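You operate a simulated robot arm through the tools that you are given. There is no shell and no other tool. Be economical: measure what you need, move in short steps, check, and stop when the job is done.

Carry out the task below with a simulated robot arm. There is one attempt and no reset: what you move stays moved.

JOB
Rub the haze off the steel disc with the brown-knob block and paste.
Fine: put the block back and shut the dish lid. Set down upright: brown-knob block. Where these are worked on the way, their far stop is far enough and under half their travel is too little: dish lid. What is to be rubbed or washed off counts as gone when no trace of it is left.

It is judged by the outcome, as a careful person would: the job done as asked, and still so three seconds after it is handed in. It fails if anything else is knocked over, pushed out of place, dropped, spilled or broken. A push-on lid holds only when it is set on centred and level and pressed home; a screw cap is set on level and turned clockwise until tight.

ROBOT AND FRAMES
A 6-joint arm with a two-finger parallel gripper on a trunk, on a base that drives. Base frame: it is fixed to the floor where the robot stands at the start and does not move with it; the origin is under the middle of the robot, x ahead of it, y to its left, z up; the surface under the hand at the start is at about z = 0.86. Lengths are in m, angles in degrees, forces in N, time in s.
Its first joint turns from -166.0 to 166.0 degrees. Places, roughly: dish lid [0.8, 0, 0.9]; haze on the steel disc [0.6, -0.1, 0.9]; lidded dish [0.8, 0, 0.9]. Payload 3.43 kg.
The tool frame sits at the grasp point between the pads (the TCP): z along the fingers, y along the line on which they close. The tips reach 0.034 m beyond it. Largest opening 0.128 m; finger width 0.024, thickness 0.012; the body of the gripper, 0.048 by 0.13 m, starts 0.096 m behind the TCP.
Orientation is that of the tool frame in the base frame, as [roll, pitch, yaw] about the fixed x, y, z axes, in that order (R = Rz(yaw) Ry(pitch) Rx(roll)). With the fingers straight down and closing along the base's y, the tool's x points along the base's -x, its y along +y and its z along -z.

CONTROLS
- The arm moves only by the tool nudge_tool. Its argument "deltas" is one flat list of numbers, 7 for each row, row after row: the shift along the tool's x, y, z in m, then the turn, a rotation vector about the tool's x, y, z in degrees, then the finger opening in m, from 0 to 0.128. In form: [x, y, z, rx, ry, rz, fingers, x, y, z, rx, ry, rz, fingers, ...]. A call has 1 to 10 rows; each row shifts and turns the commanded pose from where the row before left it, along the tool's axes as they then stand. A row lasts 0.2 s, in which the tool goes at most 0.05 m and 8.6 degrees; a call with a longer step from one row to the next is refused whole, and so is a gripper value outside its range. A pose out of reach is approached as far as the arm can. The call stops where the force on the tool passes 90 N (or 10 N more than at its start, if that is more) or the arm is blocked; 0.2 s more then pass. The fingers move at their own pace (about 0.153 m/s each) and stop on an object; they squeeze with about 39 N. The grip force told is the motor's: it shows also when the fingers shut on nothing. Time passes only in rows, and 0.2 s behind the last, so rows that do not move let the fingers close. The reply holds the time, the measured pose of the TCP, the force on the tool along the base axes, the opening and the grip force, in the units named above and with some noise, with the torque about the TCP (base axes, N m) and any sound that the robot's microphone picked up.
- Cameras (640 x 400 px; columns grow to the right, rows downward): "scene" is now at [0.1658, 0.1849, 1.2283]; the picture's right is [-0.38, -0.93, 0.00], its down [-0.27, 0.11, -0.96] and it looks along [0.89, -0.36, -0.29] (base axes); focal length 291 px, centre (320, 200). "wrist" rides on the gripper at [0.076, -0.011, -0.16] in the tool frame; the picture's right is [0.15, 0.99, 0.00], its down [-0.88, 0.13, -0.46] and it looks along [-0.45, 0.07, 0.89] (tool axes); focal length 234 px, centre (320, 200). There is no depth. A picture from a camera that has moved, and an enlarged one, comes with that camera's place and axes in the base frame and with its lens.
- snapshot(camera): a new picture of that camera. No time passes.
- roll_base(legs): drives the robot by 1 to 6 legs, each [ahead, left, turn to the left] in m, m and degrees, along the robot's own axes; the way and the turn of a leg run together, so that a leg with both is an arc; at most 1.5 m and 180 degrees a leg. The arm and the cameras ride along, it lands a little off, and it stops where it bumps. It gives what a move gives.
- aim_head(pan, tilt): turns the head with the scene camera to pan (to the left, within 143 degrees either way) and tilt (down, from -29 to 69), counted from straight ahead of the robot. It gives what a move gives.
- inspect(camera, box): a new picture of the part [left, top, right, bottom] of that camera's present view, enlarged. No time passes.
- finish_job(): hands the job in; it is judged then, once.

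Go step by step. Nothing tells you exact positions but the pictures and the camera data: compare them with the known pose of the tool, close in by small moves and look again before you grip or let go. The budget is 120 turns and 90 pictures, counting those below and the enlarged ones. Unless the task says otherwise, let go and move clear before handing in, and close with one line.

The tools are called after "Emit:" as name(argument=value, ...) on one line, values as JSON. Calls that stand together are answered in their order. nudge_tool: Moves the arm, as the interface text tells. Its arguments: {"type":"object","properties":{"deltas":{"type":"array","items":{"type":"number"}}},"required":["deltas"]} The other tools are called the same way: roll_base (legs) drives the base; aim_head (pan, tilt) turns the head that bears the scene camera; snapshot (camera) takes a picture; inspect (camera, box) takes an enlarged picture of a part of a camera's view; finish_job () hands the job in.

At the start:

```text
time_s: 0.0
tool_pos: [0.6585, 0.1794, 1.1701]
tcp_rot: [179.9, 0.2, -179.9]
ft_force: [-0.5, 0.9, 0.5]
moment: [0.01, -0.05, -0.03]
opening: 0.1281
gripper_force: 0.1
robot x, y, heading: [-0.0002, 0.0022, 0.1]
head pan, tilt: [-22.1, 17.0]
```

scene: 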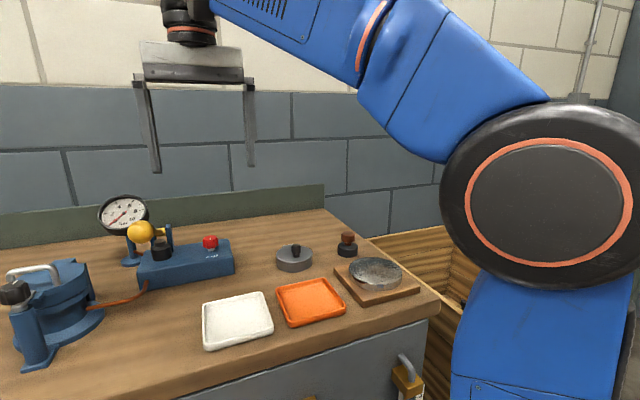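
wrist: 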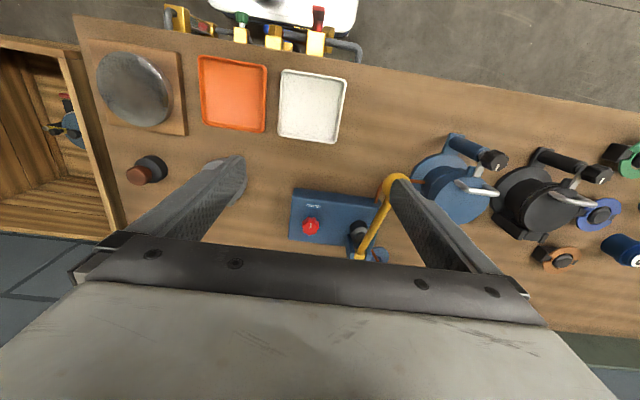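

I see the steel disc on its wooden board, the brown-knob block behind it, and the lidded dish with a dark knob to its left. I'll take closer looks first.

Emit:
inspect(camera="scene", box=[260, 215, 440, 327])

Emit:
inspect(camera="wrist", box=[80, 30, 280, 230])

```text
3.56 times, centred on (350, 271) of scene
camera zoom: at [0.1658, 0.1849, 1.2283], right [-0.38, -0.93, 0.0], down [-0.27, 0.11, -0.96], along [0.89, -0.36, -0.29], focal length 1034 px, centre (213, -52)
```

zoom: 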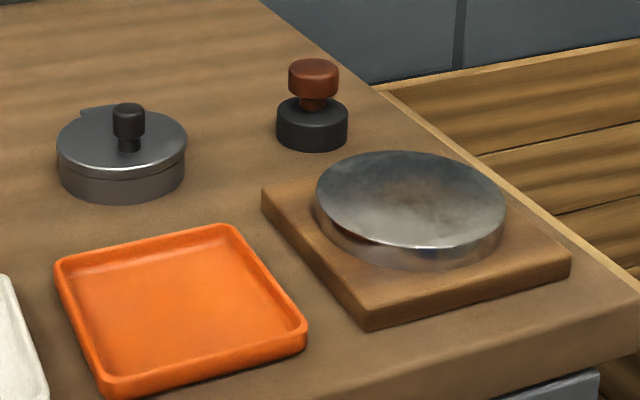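

```text
2.00 times, centred on (180, 130) of wrist
camera zoom: at [0.5821, 0.1676, 1.3301], right [-0.15, 0.99, 0.0], down [0.88, 0.13, 0.46], along [0.45, 0.07, -0.89], focal length 468 px, centre (600, 340)
```

zoom: 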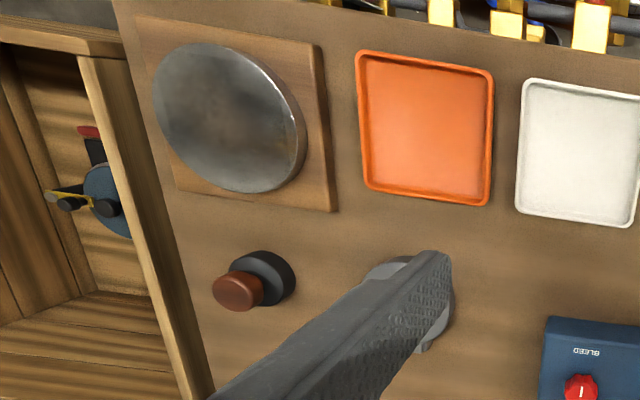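

Estimates: disc top at about (0.638, -0.134), block about (0.793, -0.148), dish about (0.775, 0.005). I'll move over to the dish for a closer look at the lid's hinge.

Emit:
nudge_tool(deltas=[0, -0.045, 0.01, 0, 0, 0, 0.128, 0, -0.045, 0.01, 0, 0, 0, 0.128, 0, -0.045, 0.01, 0, 0, 0, 0.128, 0, -0.045, 0.01, 0, 0, 0, 0.128])

Emit:
snapshot(camera="wrist")

Emit:
snapshot(camera="scene")

```text
time_s: 1.0
tool_pos: [0.6595, 0.001, 1.1318]
tcp_rot: [179.9, 0.2, -179.9]
ft_force: [-0.3, -0.8, -0.7]
moment: [0.0, -0.03, 0.03]
opening: 0.128
gripper_force: 0.1
robot x, y, heading: [0.0012, 0.0017, 0.1]
head pan, tilt: [-22.1, 17.0]
```

```text
85 pictures are left
camera wrist: at [0.5827, -0.0108, 1.2905], right [-0.15, 0.99, 0.0], down [0.88, 0.13, 0.46], along [0.45, 0.07, -0.89], focal length 234 px, centre (320, 200)
```

wrist: 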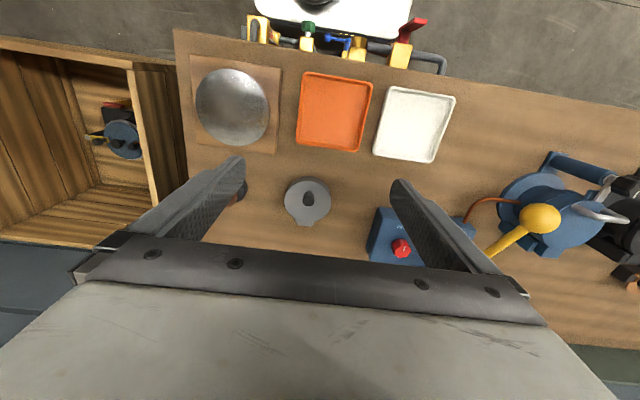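

```text
84 pictures are left
camera scene: at [0.1658, 0.185, 1.2283], right [-0.38, -0.93, 0.0], down [-0.27, 0.11, -0.96], along [0.89, -0.36, -0.29], focal length 291 px, centre (320, 200)
```

scene: 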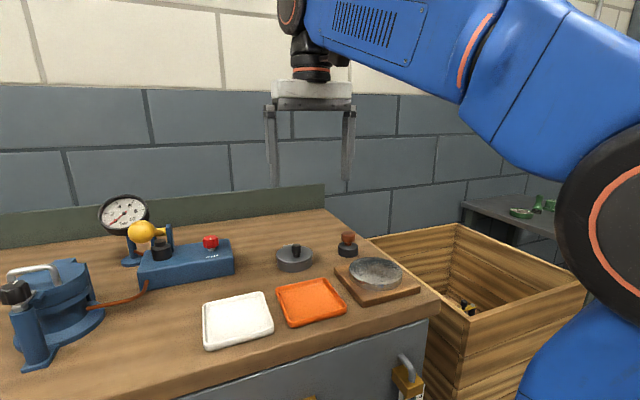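

Emit:
inspect(camera="wrist", box=[260, 160, 360, 240])

Emit:
inspect(camera="scene", box=[260, 230, 340, 280])

```text
5.00 times, centred on (310, 200) of wrist
camera zoom: at [0.5827, -0.0108, 1.2905], right [-0.15, 0.99, 0.0], down [0.88, 0.13, 0.46], along [0.45, 0.07, -0.89], focal length 1171 px, centre (370, 200)
```

zoom: 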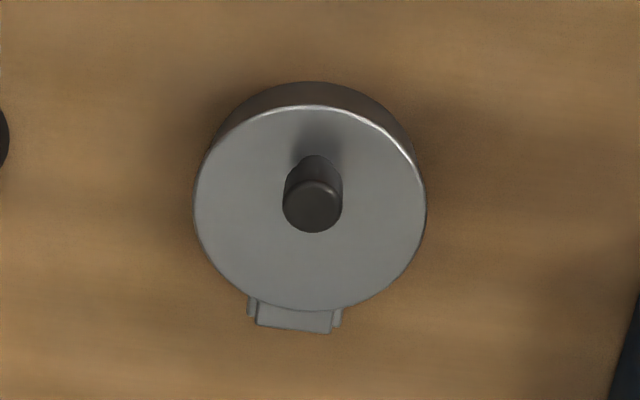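

```text
8.00 times, centred on (300, 255) of scene
camera zoom: at [0.1658, 0.185, 1.2283], right [-0.38, -0.93, 0.0], down [-0.27, 0.11, -0.96], along [0.89, -0.36, -0.29], focal length 2328 px, centre (480, -240)
```

zoom: 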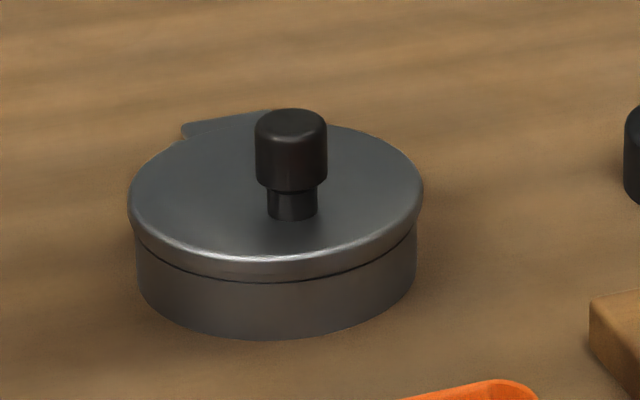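

The lid is hinged at its far (+x) side, near (0.84, 0, 0.887), with a knob near (0.778, -0.001) topping out around z = 0.918. I'll move above the knob and look again.

Emit:
nudge_tool(deltas=[-0.03, -0.0005, 0.032, 0, 0, 0, 0.07, -0.03, -0.0005, 0.032, 0, 0, 0, 0.06, -0.03, -0.0005, 0.032, 0, 0, 0, 0.05, -0.0285, -0.0005, 0.032, 0, 0, 0, 0.05, 0, 0, 0, 0, 0, 0, 0.05])

Emit:
snapshot(camera="wrist")

Emit:
inspect(camera="scene", box=[220, 180, 380, 280])

```text
time_s: 2.2
tool_pos: [0.7784, -0.0021, 1.002]
tcp_rot: [179.9, 0.2, -180.0]
ft_force: [-0.2, -0.6, 0.3]
moment: [0.01, 0.0, 0.01]
opening: 0.0499
gripper_force: 0.0
robot x, y, heading: [-0.0002, -0.0019, -0.2]
head pan, tilt: [-22.1, 17.0]
```

```text
81 pictures are left
camera wrist: at [0.7024, -0.0146, 1.161], right [-0.15, 0.99, 0.0], down [0.88, 0.13, 0.46], along [0.45, 0.07, -0.89], focal length 234 px, centre (320, 200)
```

wrist: 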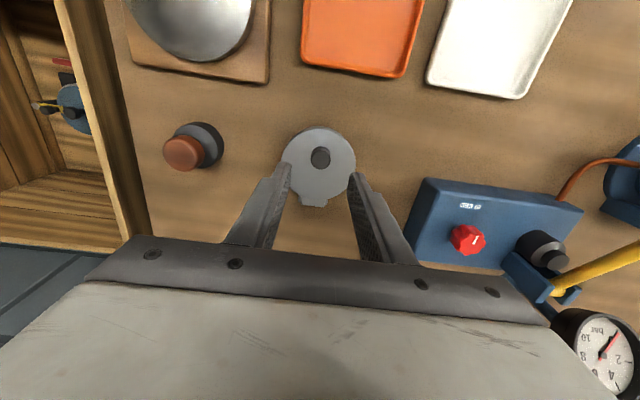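

```text
4.00 times, centred on (300, 230) of scene
camera zoom: at [0.1657, 0.1848, 1.2283], right [-0.38, -0.93, 0.0], down [-0.27, 0.11, -0.96], along [0.89, -0.36, -0.29], focal length 1164 px, centre (400, 80)
```

zoom: 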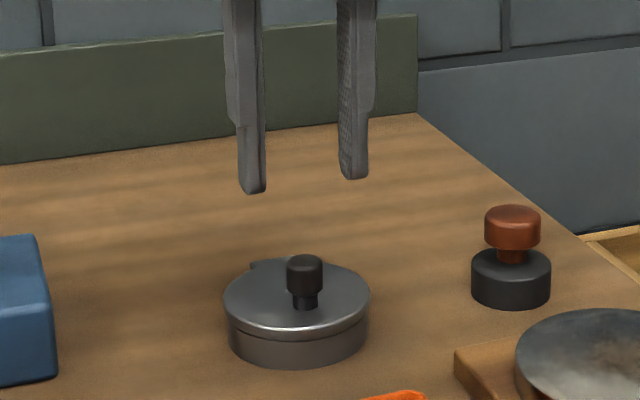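

The knob is centred under the fingers. Descending around it and stopping with tips just above the lid.

Emit:
nudge_tool(deltas=[0, 0, 0.025, 0, 0, 0, 0.05, 0.001, 0, 0.025, 0, 0, 0, 0.05, 0.001, -0.001, 0.019, 0, 0, 0, 0.05, 0, 0, 0, 0, 0, 0, 0.05])

Emit:
inspect(camera="scene", box=[250, 215, 346, 275])

Emit:
inspect(camera="wrist", box=[240, 100, 400, 200])

```text
time_s: 3.2
tool_pos: [0.7763, -0.0025, 0.9342]
tcp_rot: [179.8, 0.3, 180.0]
ft_force: [0.2, -0.6, 0.2]
moment: [-0.02, 0.01, -0.02]
opening: 0.0502
gripper_force: 0.0
robot x, y, heading: [0.0015, 0.0035, 0.1]
head pan, tilt: [-22.1, 17.0]
```

```text
6.67 times, centred on (298, 245) of scene
camera zoom: at [0.1659, 0.1848, 1.2283], right [-0.38, -0.93, 0.0], down [-0.27, 0.11, -0.96], along [0.89, -0.36, -0.29], focal length 1940 px, centre (467, -100)
```

zoom: 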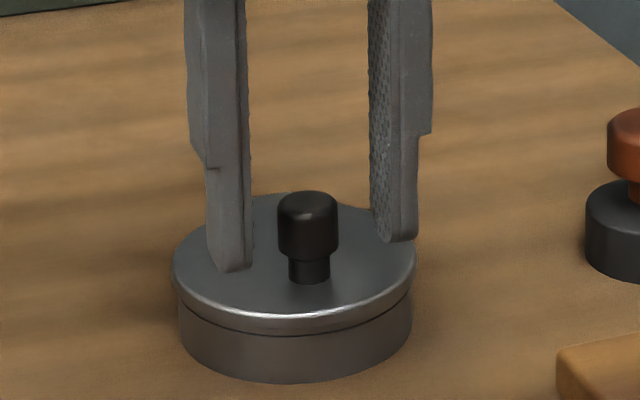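

```text
4.00 times, centred on (320, 150) of wrist
camera zoom: at [0.6988, -0.0145, 1.0933], right [-0.15, 0.99, 0.0], down [0.88, 0.13, 0.46], along [0.45, 0.07, -0.89], focal length 937 px, centre (320, 400)
```

zoom: 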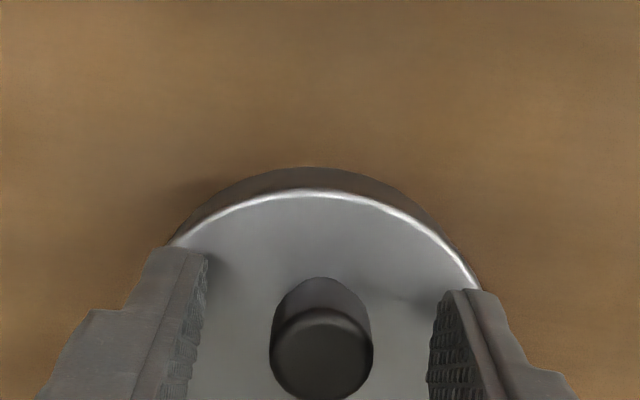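

Fingers straddle the knob head. Gripping, then starting the opening arc.

Emit:
nudge_tool(deltas=[0, 0, 0.001, 0, 0, 0, 0.015, 0, 0, 0, 0, 0, 0, 0.015, 0, 0, 0, 0, 0, 0, 0.015, -0.003, 0, -0.0075, 0, 0, 0, 0.015, -0.0048, 0, -0.0075, 0, 0, 0, 0.015, -0.0055, 0, -0.0065, 0, 0, 0, 0.015, -0.0059, 0, -0.0061, 0, 0, 0, 0.015])

Emit:
inspect(camera="scene", box=[250, 205, 346, 265])

```text
time_s: 4.8
tool_pos: [0.794, -0.002, 0.9613]
tcp_rot: [179.9, 0.1, -180.0]
ft_force: [-21.3, 14.9, -2.9]
moment: [0.55, 1.76, 0.01]
opening: 0.0209
gripper_force: 44.3
robot x, y, heading: [-0.0003, 0.0, 0.2]
head pan, tilt: [-22.1, 17.0]
```

```text
6.67 times, centred on (298, 235) of scene
camera zoom: at [0.165, 0.1855, 1.2283], right [-0.38, -0.93, 0.0], down [-0.27, 0.11, -0.96], along [0.89, -0.36, -0.29], focal length 1940 px, centre (467, -33)
```

zoom: 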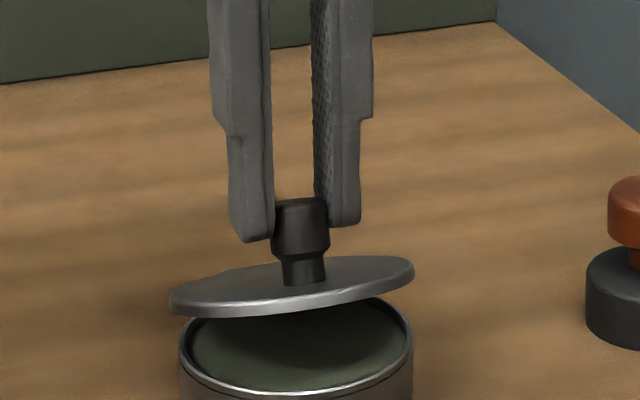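

The lid is lifting, though the pads resist pivoting, so I'll turn the tool together with the lid about the hinge.

Emit:
nudge_tool(deltas=[-0.01, 0, -0.005, 0, 7.5, 0, 0.015, -0.0098, 0, -0.0051, 0, 7.5, 0, 0.015, -0.01, 0, -0.0052, 0, 7.5, 0, 0.015, -0.0098, 0, -0.0052, 0, 7.5, 0, 0.015])

Emit:
inspect(camera="scene", box=[250, 185, 362, 265])

```text
time_s: 5.8
tool_pos: [0.8231, -0.0049, 0.936]
tcp_rot: [179.9, -29.1, 179.8]
ft_force: [-0.8, 0.2, 0.6]
moment: [0.0, -0.19, -0.01]
opening: 0.0149
gripper_force: 0.0
out of reach, approached as far as the arm can: row 4
robot x, y, heading: [-0.001, -0.0024, -0.3]
head pan, tilt: [-22.1, 17.0]
```

```text
5.00 times, centred on (306, 225) of scene
camera zoom: at [0.1653, 0.1844, 1.2284], right [-0.38, -0.93, 0.0], down [-0.27, 0.11, -0.96], along [0.89, -0.36, -0.29], focal length 1455 px, centre (390, 75)
```

zoom: 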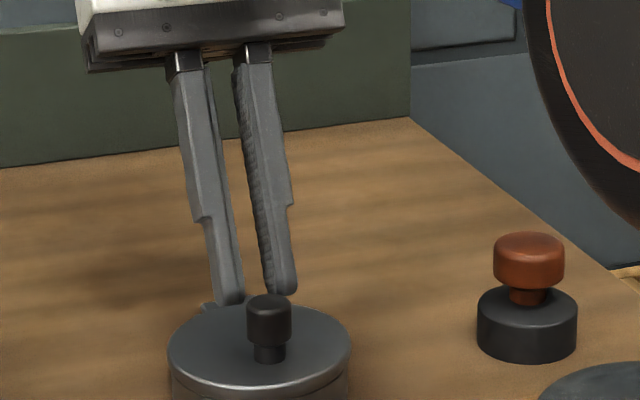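

The knob slipped out and the lid fell shut again; nothing else moved. I'll back off, check what room the base has, and retry starting with the tool leaning toward the robot, so it can turn with the lid.

Emit:
nudge_tool(deltas=[0.015, 0, -0.03, 0, -7, 0, 0.04, 0.012, 0, -0.03, 0, -8, 0, 0.05, 0.01, 0, -0.03, 0, -8, 0, 0.05, 0.005, 0, -0.03, 0, -7, 0, 0.05, 0.02, 0, 0, 0, 0, 0, 0.05])

Emit:
aim_head(pan=0, tilt=65)

Emit:
snapshot(camera="scene")

```text
time_s: 7.0
tool_pos: [0.8043, -0.0021, 1.0634]
tcp_rot: [179.9, 0.1, -180.0]
ft_force: [-0.2, 0.5, -0.5]
moment: [0.01, 0.08, -0.03]
opening: 0.0501
gripper_force: 0.1
robot x, y, heading: [0.0014, -0.001, 0.1]
head pan, tilt: [-22.1, 17.0]
```

```text
time_s: 8.2
tool_pos: [0.8046, -0.0029, 1.0627]
tcp_rot: [179.8, 0.2, 179.9]
ft_force: [-0.2, 0.0, 0.1]
moment: [0.01, -0.02, -0.02]
opening: 0.05
gripper_force: 0.0
robot x, y, heading: [-0.0035, 0.0008, -0.0]
head pan, tilt: [0.0, 65.0]
```

```text
75 pictures are left
camera scene: at [0.1401, 0.2199, 1.1597], right [0.0, -1.0, 0.0], down [-0.91, 0.0, -0.42], along [0.42, 0.0, -0.91], focal length 291 px, centre (320, 200)
```

scene: 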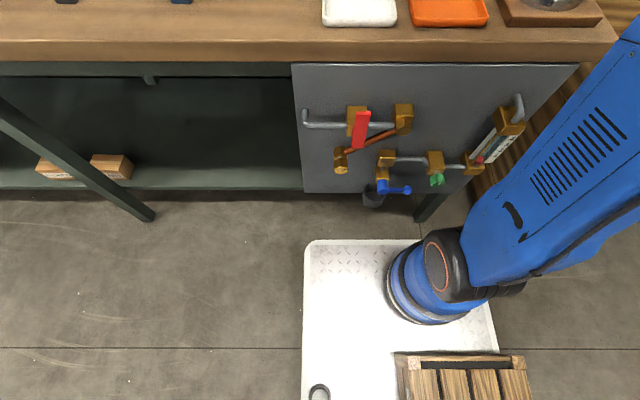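

Base stays put. I'll pull back and lean the tool 60° so the fingers point forward and down.

Emit:
nudge_tool(deltas=[0.035, 0, 0, 0, 0, 0, 0.04, 0.035, 0, 0, 0, -7.5, 0, 0.04, 0, 0, 0, 0, -7.5, 0, 0.04, 0, 0, 0, 0, -7.5, 0, 0.04, 0, 0, 0, 0, -7.5, 0, 0.04, 0, 0, 0, 0, -7.5, 0, 0.04, 0, 0, 0, 0, -7.5, 0, 0.04, 0, 0, 0, 0, -7.5, 0, 0.04, 0, 0, 0, 0, -7.5, 0, 0.04])

Emit:
aim_head(pan=-22, tilt=17)

Emit:
snapshot(camera="scene")

```text
time_s: 10.2
tool_pos: [0.7331, -0.0037, 1.0637]
tcp_rot: [179.8, 60.3, 179.8]
ft_force: [1.3, 0.2, -0.3]
moment: [-0.02, 0.02, -0.02]
opening: 0.0396
gripper_force: 0.0
robot x, y, heading: [-0.0016, -0.0014, 0.0]
head pan, tilt: [0.0, 65.0]
```

```text
time_s: 11.3
tool_pos: [0.7331, -0.0038, 1.0644]
tcp_rot: [179.9, 60.1, 179.8]
ft_force: [-0.1, -0.3, 0.2]
moment: [0.01, -0.02, 0.01]
opening: 0.0397
gripper_force: 0.1
robot x, y, heading: [0.0009, 0.0006, -0.1]
head pan, tilt: [-22.0, 17.0]
```

```text
74 pictures are left
camera scene: at [0.1659, 0.185, 1.2282], right [-0.37, -0.93, 0.0], down [-0.27, 0.11, -0.96], along [0.89, -0.36, -0.29], focal length 291 px, centre (320, 200)
```

scene: 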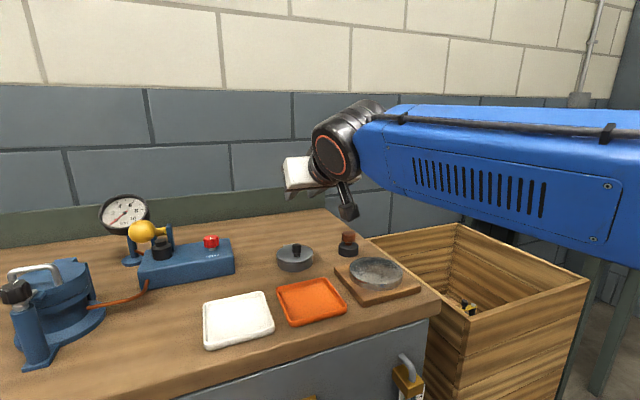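

Emit:
nudge_tool(deltas=[0.04, 0, 0.01, 0, 0, 0, 0.04, 0.04, 0, 0.01, 0, 0, 0, 0.04, 0.03, 0, -0.02, 0, 0, 0, 0.04])

Emit:
snapshot(camera="wrist")

Emit:
snapshot(camera="scene")

```text
time_s: 12.1
tool_pos: [0.68, -0.0016, 0.9685]
tcp_rot: [179.8, 60.2, 179.8]
ft_force: [0.0, 0.1, -0.2]
moment: [0.0, -0.02, -0.01]
opening: 0.0401
gripper_force: 0.1
robot x, y, heading: [0.0019, 0.0015, 0.3]
head pan, tilt: [-22.0, 17.0]
```

```text
73 pictures are left
camera wrist: at [0.5031, -0.0134, 0.9817], right [-0.07, 0.99, -0.12], down [0.04, 0.13, 0.99], along [1.0, 0.07, -0.05], focal length 234 px, centre (320, 200)
```

wrist: 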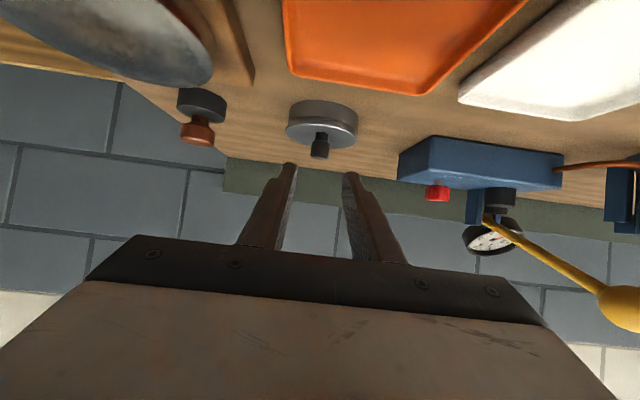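

```text
72 pictures are left
camera scene: at [0.166, 0.185, 1.2283], right [-0.37, -0.93, 0.0], down [-0.27, 0.11, -0.96], along [0.89, -0.36, -0.29], focal length 291 px, centre (320, 200)
```

scene: 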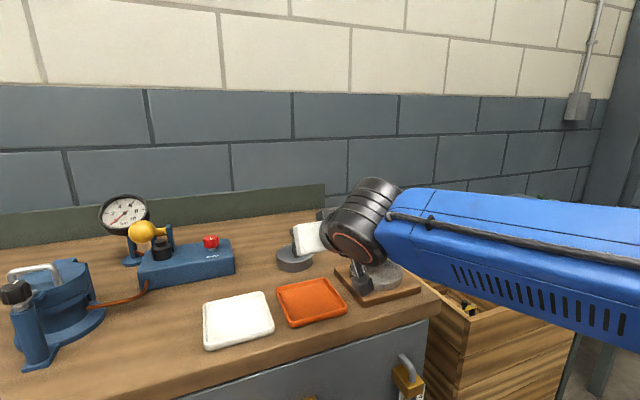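

The knob lines up with the fingers. Advancing along the tool axis to straddle it.

Emit:
nudge_tool(deltas=[0.0005, 0, 0.025, 0, 0, 0, 0.04, 0.0005, 0, 0.025, 0, 0, 0, 0.04, 0.0004, 0, 0.022, 0, 0, 0, 0.04, 0, 0, 0.0166, 0, 0, 0, 0.04, 0, 0, 0, 0, 0, 0, 0.04])

Emit:
inspect(camera="wrist", box=[240, 120, 400, 220])

Emit:
inspect(camera="scene", box=[240, 200, 400, 300])

```text
time_s: 13.3
tool_pos: [0.7528, -0.0034, 0.9241]
tcp_rot: [179.8, 60.2, 179.8]
ft_force: [0.3, 0.0, -0.4]
moment: [0.04, 0.01, 0.0]
opening: 0.0401
gripper_force: 0.1
robot x, y, heading: [0.0006, 0.0009, 0.1]
head pan, tilt: [-22.0, 17.0]
```

```text
4.00 times, centred on (320, 170) of wrist
camera zoom: at [0.5772, -0.0146, 0.9368], right [-0.07, 0.99, -0.13], down [0.04, 0.13, 0.99], along [1.0, 0.07, -0.05], focal length 937 px, centre (320, 320)
```

zoom: 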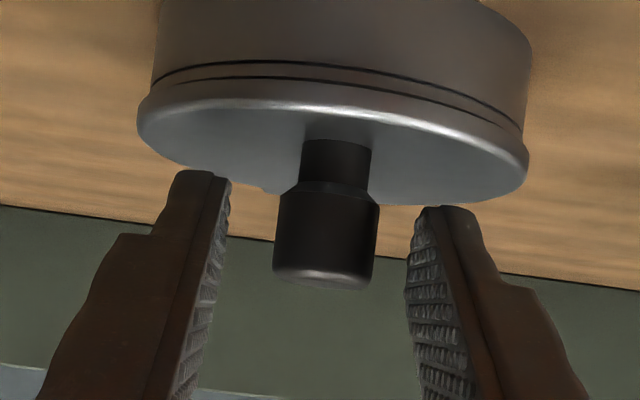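

```text
4.00 times, centred on (320, 250) of scene
camera zoom: at [0.1658, 0.1849, 1.2283], right [-0.37, -0.93, 0.0], down [-0.27, 0.11, -0.96], along [0.89, -0.36, -0.29], focal length 1164 px, centre (320, 0)
```

zoom: 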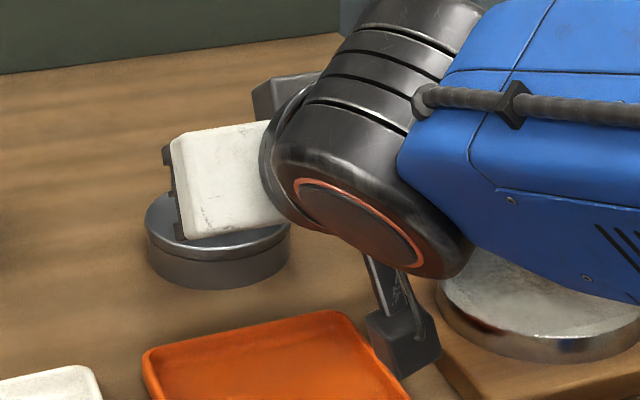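

Fingers straddle the knob. Gripping and swinging the lid and tool together about the hinge.

Emit:
nudge_tool(deltas=[0, 0, 0.004, 0, 0, 0, 0.03, 0, 0, 0, 0, 0, 0, 0.012, 0, 0, 0, 0, 0, 0, 0.012, 0, 0, 0, 0, 0, 0, 0.012, -0.0116, 0, -0.0006, 0, 7.5, 0, 0.012, -0.0116, 0, -0.0006, 0, 7.5, 0, 0.012, -0.0116, 0, -0.0006, 0, 7.5, 0, 0.012, -0.0116, 0, -0.0006, 0, 7.5, 0, 0.012])

Emit:
snapshot(camera="scene")

Emit:
inspect(camera="wrist", box=[240, 120, 400, 220])

```text
time_s: 15.1
tool_pos: [0.7856, -0.0023, 0.9589]
tcp_rot: [179.7, 30.2, -179.9]
ft_force: [-2.4, 19.3, 19.5]
moment: [0.57, -1.09, 0.19]
opening: 0.021
gripper_force: 44.8
robot x, y, heading: [0.0009, -0.0012, -0.2]
head pan, tilt: [-22.0, 17.0]
```

```text
69 pictures are left
camera scene: at [0.165, 0.1857, 1.2283], right [-0.37, -0.93, 0.0], down [-0.27, 0.11, -0.96], along [0.89, -0.36, -0.29], focal length 291 px, centre (320, 200)
```

scene: 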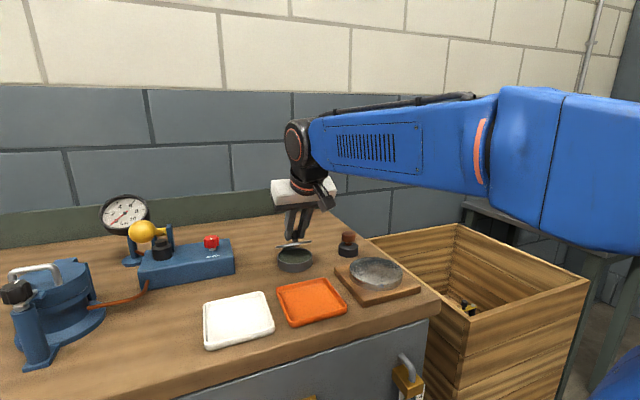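

```text
4.00 times, centred on (320, 170) of wrist
camera zoom: at [0.6393, -0.0139, 1.0587], right [-0.13, 0.99, -0.07], down [0.53, 0.13, 0.84], along [0.84, 0.07, -0.54], focal length 937 px, centre (320, 320)
```

zoom: 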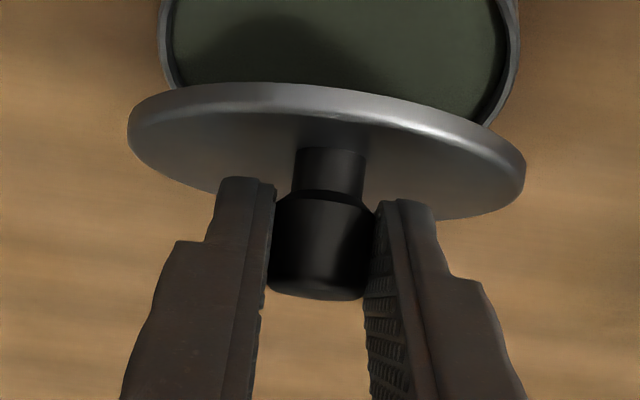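

Good: the lid is up about 30° and firmly held. Continuing the swing.

Emit:
nudge_tool(deltas=[-0.0116, 0, -0.0006, 0, 7.5, 0, 0.012, -0.0116, 0, -0.0006, 0, 7.5, 0, 0.012, -0.0116, 0, -0.0006, 0, 7.5, 0, 0.012, -0.0116, 0, -0.0006, 0, 7.5, 0, 0.012, -0.0116, 0, -0.0006, 0, 7.5, 0, 0.012, -0.0116, 0, -0.0006, 0, 7.5, 0, 0.012])

Emit:
inspect(camera="scene", box=[240, 180, 368, 280])

```text
time_s: 16.5
tool_pos: [0.8541, -0.0014, 0.9737]
tcp_rot: [180.0, -14.9, 180.0]
ft_force: [1.4, 30.8, 17.0]
moment: [0.56, -0.09, -0.41]
opening: 0.0209
gripper_force: 45.2
robot x, y, heading: [-0.0033, -0.0002, -0.0]
head pan, tilt: [-22.0, 17.0]
```

```text
4.00 times, centred on (304, 230) of scene
camera zoom: at [0.1654, 0.1861, 1.2282], right [-0.37, -0.93, 0.0], down [-0.27, 0.11, -0.96], along [0.89, -0.36, -0.29], focal length 1164 px, centre (384, 80)
```

zoom: 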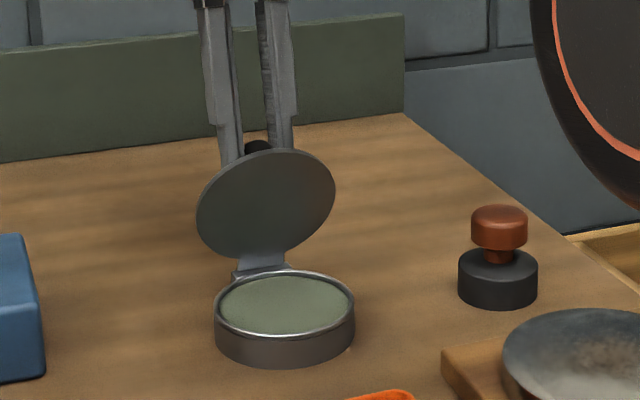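

The lid is up about 75°. I'll carry on past vertical mostly by translation, since tilt is near the arm's reach limit.

Emit:
nudge_tool(deltas=[-0.0085, 0.0007, -0.0012, 0, 0, 0, 0.012, -0.0084, 0.0005, 0.0006, 0, 0, 0, 0.012, -0.0084, 0, 0.0014, 0, 0, 0, 0.012, -0.0084, 0, 0.0024, 0, 0, 0, 0.012])

Emit:
inspect(camera="scene", box=[240, 180, 368, 280])

```text
time_s: 17.5
tool_pos: [0.8842, -0.0024, 0.9635]
tcp_rot: [180.0, -14.8, -180.0]
ft_force: [-7.4, 17.8, 18.1]
moment: [0.15, 1.21, -0.25]
opening: 0.0206
gripper_force: 45.1
robot x, y, heading: [-0.0057, 0.0002, 0.3]
head pan, tilt: [-22.0, 17.0]
```

```text
4.00 times, centred on (304, 230) of scene
camera zoom: at [0.1651, 0.1855, 1.2283], right [-0.37, -0.93, 0.0], down [-0.27, 0.11, -0.96], along [0.89, -0.36, -0.29], focal length 1164 px, centre (384, 80)
```

zoom: 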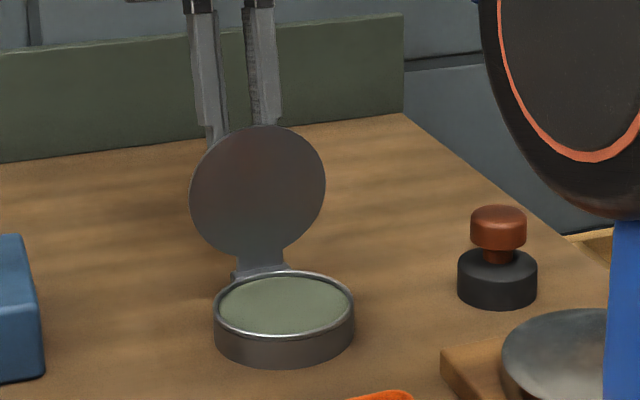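

Emit:
nudge_tool(deltas=[-0.0071, 0, 0.0032, 0, 0, 0, 0.012, -0.0071, 0, 0.004, 0, 0, 0, 0.012])

Emit:
inspect(camera="scene", box=[240, 180, 368, 280])

```text
time_s: 18.1
tool_pos: [0.8971, -0.0015, 0.9489]
tcp_rot: [179.8, -14.9, -180.0]
ft_force: [5.0, 5.5, -3.4]
moment: [-0.04, -0.43, -0.06]
opening: 0.0208
gripper_force: 31.1
robot x, y, heading: [0.0015, -0.004, -0.1]
head pan, tilt: [-22.0, 17.0]
```

```text
4.00 times, centred on (304, 230) of scene
camera zoom: at [0.1664, 0.1851, 1.2282], right [-0.37, -0.93, 0.0], down [-0.27, 0.11, -0.96], along [0.89, -0.36, -0.29], focal length 1164 px, centre (384, 80)
```

zoom: 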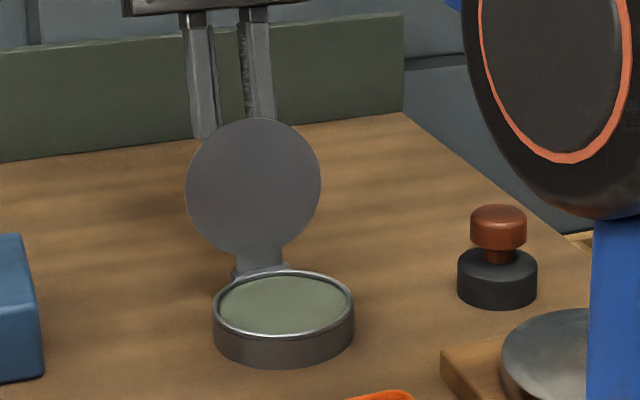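

The lid is past vertical. Letting go of the knob and backing out.

Emit:
nudge_tool(deltas=[0, 0, 0, 0, 0, 0, 0.05, 0, 0, 0, 0, 0, 0, 0.05, 0, 0, -0.02, 0, 0, 0, 0.05, 0, 0, -0.02, 0, 0, 0, 0.05])

Emit:
inspect(camera="scene", box=[240, 180, 368, 280])

```text
time_s: 19.1
tool_pos: [0.9088, -0.0021, 0.9883]
tcp_rot: [179.9, -14.8, -180.0]
ft_force: [1.5, 0.4, -0.2]
moment: [0.03, 0.0, 0.04]
opening: 0.05
gripper_force: 0.0
robot x, y, heading: [0.0004, -0.0003, 0.2]
head pan, tilt: [-22.0, 17.0]
```

```text
4.00 times, centred on (304, 230) of scene
camera zoom: at [0.1659, 0.185, 1.2283], right [-0.37, -0.93, 0.0], down [-0.27, 0.11, -0.96], along [0.89, -0.36, -0.29], focal length 1164 px, centre (384, 80)
```

zoom: 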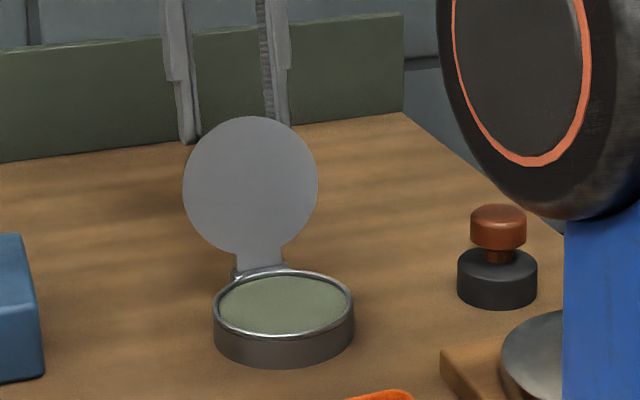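

The lid stays open on its own and the paste is exposed. Moving up and over to the brown-knob block.

Emit:
nudge_tool(deltas=[0.01, 0, -0.04, 0, -7.5, 0, 0.06, 0.01, 0, -0.04, 0, -7.3, 0, 0.065, 0.028, -0.0365, 0, 0, 0, 0, 0.07, 0.028, -0.0365, 0, 0, 0, 0, 0.07, 0.026, -0.0365, 0, 0, 0, 0, 0.07, 0.022, -0.0365, 0, 0, 0, 0, 0.07, 0, 0, 0.03, 0, 0, 0, 0.07])

Emit:
snapshot(camera="wrist")

Emit:
inspect(camera="scene", box=[270, 190, 430, 290])

```text
time_s: 20.7
tool_pos: [0.7982, -0.1502, 1.0434]
tcp_rot: [179.8, 0.0, 180.0]
ft_force: [-0.7, -0.7, 0.7]
moment: [0.01, 0.02, 0.0]
opening: 0.0698
gripper_force: 0.1
robot x, y, heading: [-0.0008, 0.0021, -0.0]
head pan, tilt: [-22.0, 17.0]
```

```text
63 pictures are left
camera wrist: at [0.7222, -0.1607, 1.2032], right [-0.15, 0.99, 0.0], down [0.88, 0.13, 0.46], along [0.45, 0.07, -0.89], focal length 234 px, centre (320, 200)
```

wrist: 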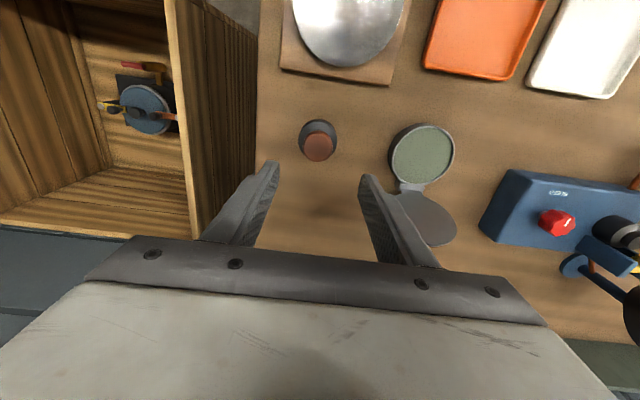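

```text
4.00 times, centred on (350, 240) of scene
camera zoom: at [0.1659, 0.185, 1.2283], right [-0.37, -0.93, 0.0], down [-0.27, 0.11, -0.96], along [0.89, -0.36, -0.29], focal length 1164 px, centre (200, 40)
```

zoom: 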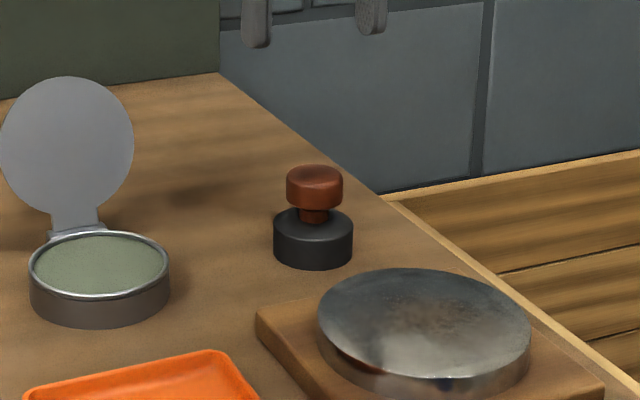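

Descending over the brown knob.

Emit:
nudge_tool(deltas=[0.001, -0.001, 0.035, 0, 0, 0, 0.07, 0.001, 0, 0.035, 0, 0, 0, 0.07, 0.001, 0, 0.03, 0, 0, 0, 0.07, 0, 0, 0.012, 0, 0, 0, 0.07, 0, 0, 0, 0, 0, 0, 0.07])

Emit:
inspect(camera="wrist", box=[240, 80, 400, 180])

Emit:
inspect(camera="scene", box=[300, 210, 396, 270])

```text
time_s: 21.9
tool_pos: [0.7957, -0.1496, 0.9304]
tcp_rot: [179.8, 0.0, 179.9]
ft_force: [-0.9, -0.3, 0.9]
moment: [0.01, 0.01, 0.02]
opening: 0.07
gripper_force: 0.0
robot x, y, heading: [-0.0002, 0.0017, -0.0]
head pan, tilt: [-22.0, 17.0]
```

```text
4.00 times, centred on (320, 130) of wrist
camera zoom: at [0.7192, -0.1612, 1.0905], right [-0.15, 0.99, 0.0], down [0.88, 0.13, 0.46], along [0.45, 0.07, -0.89], focal length 937 px, centre (320, 480)
```

zoom: 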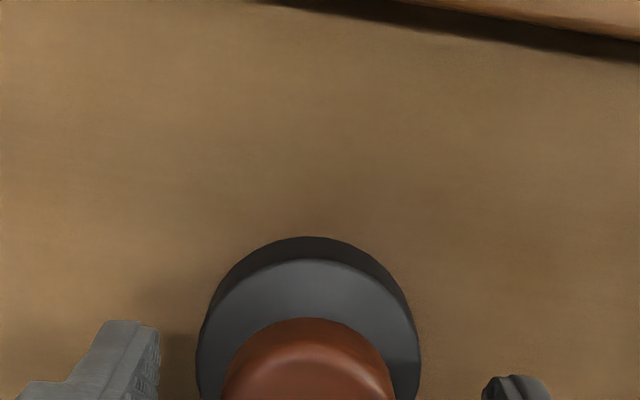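

```text
6.67 times, centred on (348, 240) of scene
camera zoom: at [0.1659, 0.1849, 1.2283], right [-0.37, -0.93, 0.0], down [-0.27, 0.11, -0.96], along [0.89, -0.36, -0.29], focal length 1940 px, centre (133, -67)
```

zoom: 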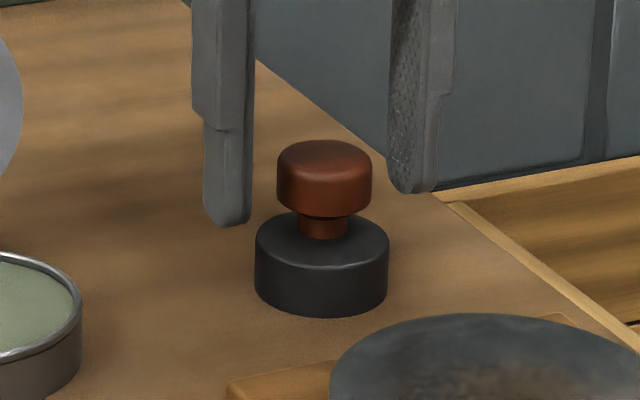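

Small shift to centre, then grip and lift a little.

Emit:
nudge_tool(deltas=[0, -0.003, 0.002, 0, 0, 0, 0.07, 0, 0, 0, 0, 0, 0, 0.03, 0, 0, 0, 0, 0, 0, 0.03, 0, 0, 0, 0, 0, 0, 0.03, 0, 0, -0.02, 0, 0, 0, 0.03])

Emit:
inspect(camera="scene", box=[300, 200, 396, 260])

```text
time_s: 23.1
tool_pos: [0.794, -0.1529, 0.9472]
tcp_rot: [179.8, 0.1, 180.0]
ft_force: [0.2, -0.7, -2.7]
moment: [0.0, 0.02, 0.04]
opening: 0.0369
gripper_force: 38.9
robot x, y, heading: [-0.0016, 0.001, -0.2]
head pan, tilt: [-22.0, 17.0]
```

```text
6.67 times, centred on (348, 230) of scene
camera zoom: at [0.166, 0.1849, 1.2282], right [-0.37, -0.93, 0.0], down [-0.27, 0.11, -0.96], along [0.89, -0.36, -0.29], focal length 1940 px, centre (133, 0)
```

zoom: 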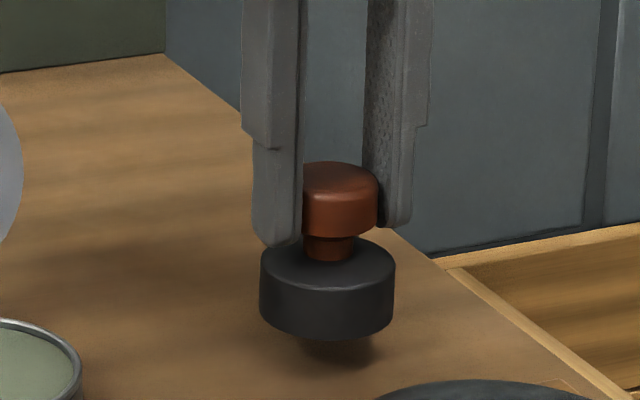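

The block is held. Lifting and moving over the dish.

Emit:
nudge_tool(deltas=[0, 0, -0.03, 0, 0, 0, 0.03, 0.003, 0, -0.035, 0, 0, 0, 0.03, 0.003, 0.045, 0, 0, 0, 0, 0.03, 0, 0.045, 0, 0, 0, 0, 0.03, 0, 0.045, 0, 0, 0, 0, 0.03, 0, 0.012, 0, 0, 0, 0, 0.03, 0, 0, 0.03, 0, 0, 0, 0.03])

Emit:
snapshot(camera="wrist")

Emit:
inspect(camera="scene", box=[240, 200, 352, 280])

```text
time_s: 24.7
tool_pos: [0.7892, -0.0058, 0.9831]
tcp_rot: [179.8, 0.0, 180.0]
ft_force: [0.0, -0.6, -3.4]
moment: [0.0, -0.01, 0.02]
opening: 0.037
gripper_force: 39.3
robot x, y, heading: [-0.0017, -0.0009, 0.0]
head pan, tilt: [-22.0, 17.0]
```

```text
58 pictures are left
camera wrist: at [0.7135, -0.0172, 1.1431], right [-0.15, 0.99, 0.0], down [0.88, 0.13, 0.46], along [0.45, 0.07, -0.89], focal length 234 px, centre (320, 200)
```

wrist: 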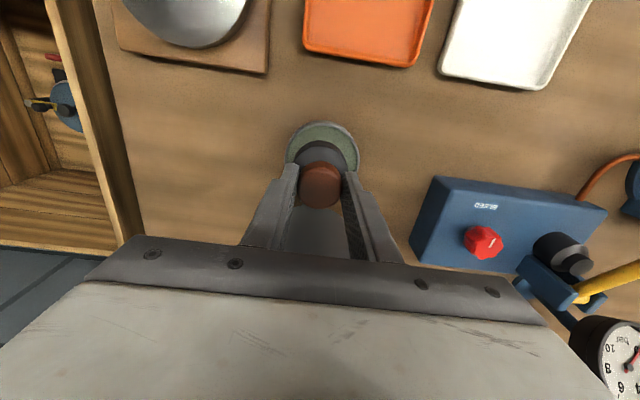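

```text
5.00 times, centred on (296, 240) of scene
camera zoom: at [0.1659, 0.185, 1.2283], right [-0.37, -0.93, 0.0], down [-0.27, 0.11, -0.96], along [0.89, -0.36, -0.29], focal length 1455 px, centre (440, 0)
```

zoom: 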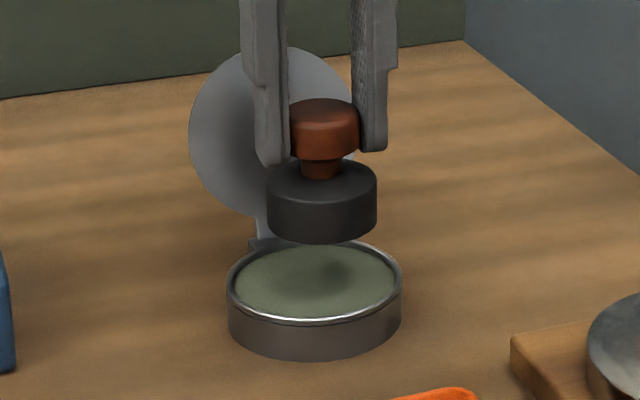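

Aligned over the paste. Lowering gently into it.

Emit:
nudge_tool(deltas=[0, 0.0015, 0.012, 0, 0, 0, 0.03, 0, 0, 0.01, 0, 0, 0, 0.03, 0, 0, 0.006, 0, 0, 0, 0.03])

Emit:
inspect(camera="scene", box=[240, 200, 352, 280])

```text
time_s: 25.5
tool_pos: [0.7894, -0.003, 0.9558]
tcp_rot: [179.9, 0.0, -180.0]
ft_force: [-0.5, 0.2, -2.8]
moment: [0.04, -0.01, -0.01]
opening: 0.037
gripper_force: 38.8
robot x, y, heading: [-0.0014, -0.0024, 0.3]
head pan, tilt: [-22.0, 17.0]
```

```text
5.00 times, centred on (296, 240) of scene
camera zoom: at [0.166, 0.185, 1.2283], right [-0.37, -0.93, 0.0], down [-0.27, 0.11, -0.96], along [0.89, -0.36, -0.29], focal length 1455 px, centre (440, 0)
```

zoom: 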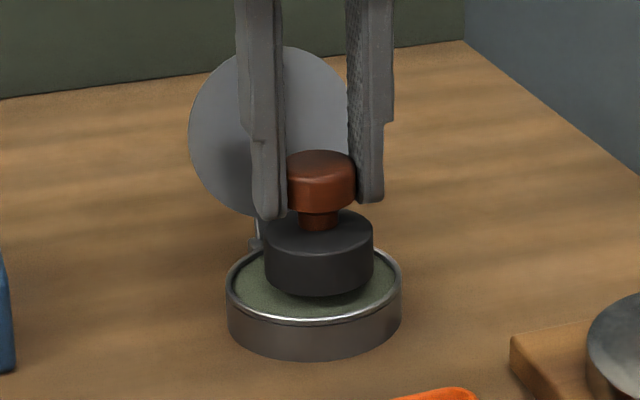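

Well centred and just above the paste; pressing down in small steps.

Emit:
nudge_tool(deltas=[0, 0, 0.003, 0, 0, 0, 0.03, 0, 0, 0.003, 0, 0, 0, 0.03, 0, 0, 0.002, 0, 0, 0, 0.03])

Emit:
inspect(camera="scene", box=[240, 200, 352, 280])

```text
time_s: 26.3
tool_pos: [0.7904, -0.0037, 0.9482]
tcp_rot: [179.8, 0.0, -180.0]
ft_force: [0.1, -0.3, -3.1]
moment: [-0.03, 0.02, -0.01]
opening: 0.0371
gripper_force: 39.2
robot x, y, heading: [-0.0024, -0.0001, -0.2]
head pan, tilt: [-22.0, 17.0]
```

```text
5.00 times, centred on (296, 240) of scene
camera zoom: at [0.166, 0.185, 1.2282], right [-0.37, -0.93, 0.0], down [-0.27, 0.11, -0.96], along [0.89, -0.36, -0.29], focal length 1455 px, centre (440, 0)
```

zoom: 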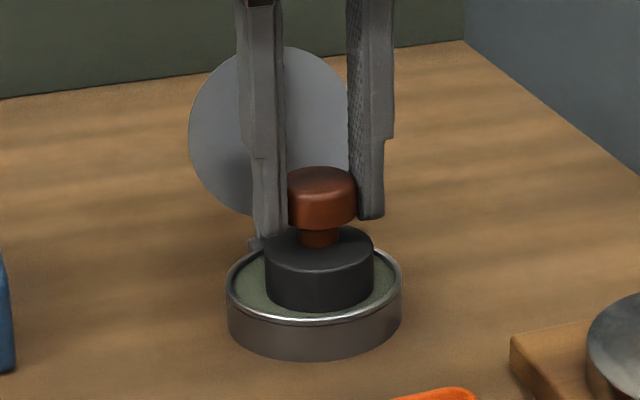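

Emit:
nudge_tool(deltas=[0, 0, 0.002, 0, 0, 0, 0.03, 0, 0, 0.002, 0, 0, 0, 0.03])

Emit:
nudge_tool(deltas=[0, 0, 0.002, 0, 0, 0, 0.03])

```text
time_s: 26.9
tool_pos: [0.7898, -0.0033, 0.9465]
tcp_rot: [179.8, 0.1, 180.0]
ft_force: [8.4, 6.7, 28.3]
moment: [0.21, -0.38, 0.02]
opening: 0.0374
gripper_force: 38.9
robot x, y, heading: [0.0033, -0.0029, 0.1]
head pan, tilt: [-22.0, 17.0]
```

```text
time_s: 27.3
tool_pos: [0.7891, -0.0036, 0.9438]
tcp_rot: [179.9, 0.0, 180.0]
ft_force: [3.8, 6.9, 29.0]
moment: [0.21, -0.19, -0.04]
opening: 0.0369
gripper_force: 39.2
robot x, y, heading: [-0.0004, 0.0035, -0.3]
head pan, tilt: [-22.0, 17.0]
```

Contact at about 30 N in the paste. Lifting out and moving over the disc.

Emit:
nudge_tool(deltas=[0, 0, -0.03, 0, 0, 0, 0.03, 0, 0, -0.035, 0, 0, 0, 0.03, 0.04, -0.02, 0, 0, 0, 0, 0.03, 0.04, -0.028, 0, 0, 0, 0, 0.03, 0.035, -0.03, 0, 0, 0, 0, 0.03, 0.03, -0.03, 0, 0, 0, 0, 0.03, 0.006, -0.022, 0.02, 0, 0, 0, 0.03])

Emit:
snapshot(camera="wrist")

Emit:
snapshot(camera="scene")

```text
time_s: 28.9
tool_pos: [0.638, -0.1343, 0.9846]
tcp_rot: [179.9, 0.0, -180.0]
ft_force: [-0.3, -0.3, -2.7]
moment: [0.0, 0.02, 0.0]
opening: 0.0368
gripper_force: 39.3
robot x, y, heading: [-0.0016, 0.0013, -0.2]
head pan, tilt: [-22.0, 17.0]
```

```text
54 pictures are left
camera wrist: at [0.5623, -0.1459, 1.1433], right [-0.15, 0.99, 0.0], down [0.88, 0.13, 0.46], along [0.45, 0.07, -0.89], focal length 234 px, centre (320, 200)
```

wrist: 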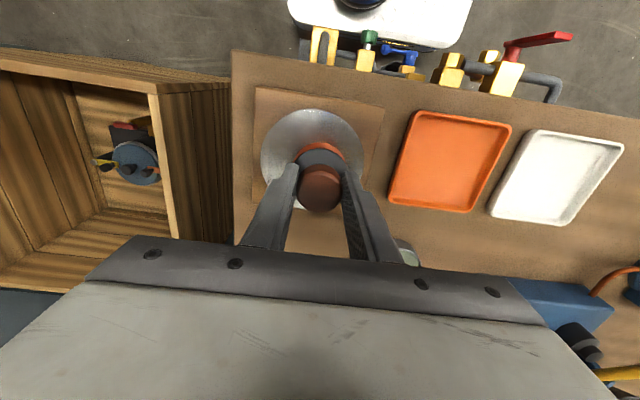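

```text
53 pictures are left
camera scene: at [0.166, 0.185, 1.2283], right [-0.37, -0.93, 0.0], down [-0.27, 0.11, -0.96], along [0.89, -0.36, -0.29], focal length 291 px, centre (320, 200)
```

scene: 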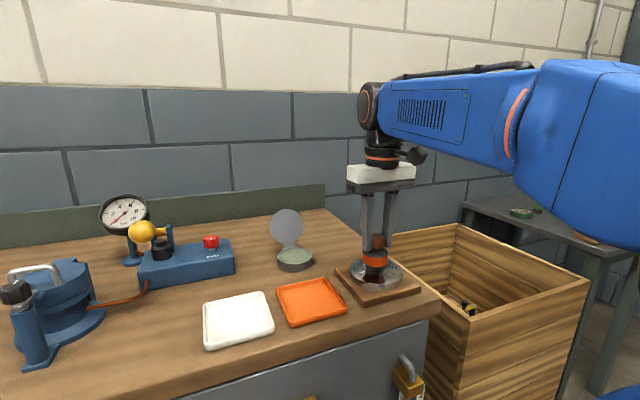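

Emit:
inspect(camera="scene", box=[320, 220, 432, 300])

Emit:
inspect(camera="wrist", box=[240, 90, 400, 220])

```text
5.00 times, centred on (376, 260) of scene
camera zoom: at [0.166, 0.185, 1.2283], right [-0.37, -0.93, 0.0], down [-0.27, 0.11, -0.96], along [0.89, -0.36, -0.29], focal length 1455 px, centre (40, -100)
```

zoom: 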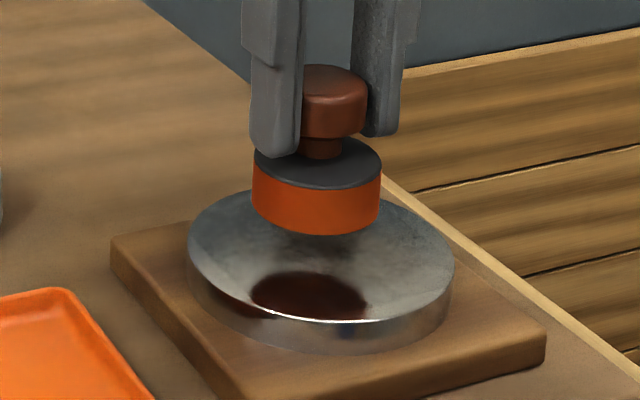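

```text
3.08 times, centred on (320, 155) of wrist
camera zoom: at [0.5623, -0.1459, 1.1433], right [-0.15, 0.99, 0.0], down [0.88, 0.13, 0.46], along [0.45, 0.07, -0.89], focal length 720 px, centre (320, 338)
```

zoom: 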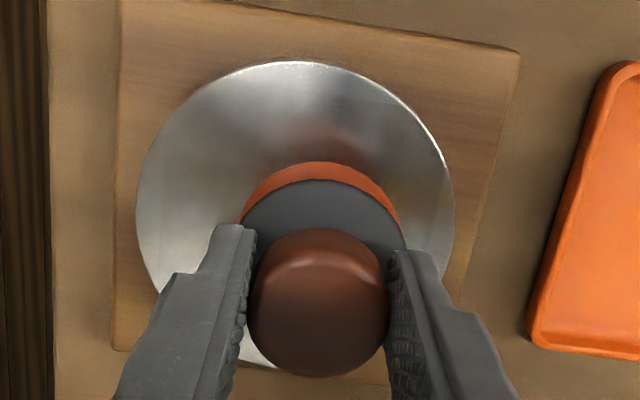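

The block's foot is now visibly coated (orange). Lowering to the disc in small steps.

Emit:
nudge_tool(deltas=[0, 0, 0.006, 0, 0, 0, 0.03, 0, 0, 0.003, 0, 0, 0, 0.03, 0, 0, 0.003, 0, 0, 0, 0.03])

Emit:
inspect(camera="scene", box=[320, 220, 432, 300])

```text
time_s: 29.7
tool_pos: [0.6403, -0.1347, 0.9727]
tcp_rot: [179.9, 0.1, 180.0]
ft_force: [1.6, 0.3, -3.5]
moment: [0.03, 0.0, 0.02]
opening: 0.0369
gripper_force: 38.9
robot x, y, heading: [0.0016, 0.0009, -0.4]
head pan, tilt: [-22.0, 17.0]
```

```text
5.00 times, centred on (376, 260) of scene
camera zoom: at [0.1659, 0.1849, 1.2283], right [-0.37, -0.93, 0.0], down [-0.27, 0.11, -0.96], along [0.89, -0.36, -0.29], focal length 1455 px, centre (40, -100)
```

zoom: 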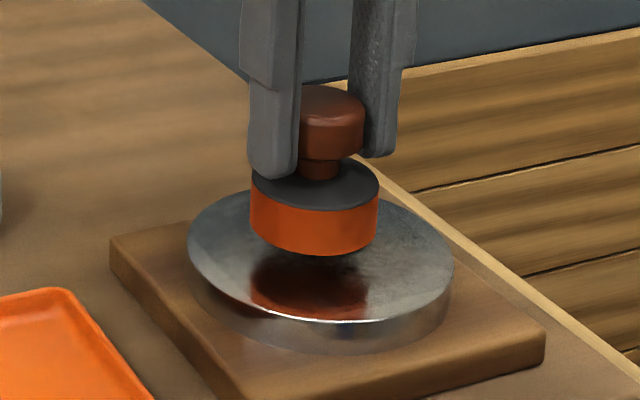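

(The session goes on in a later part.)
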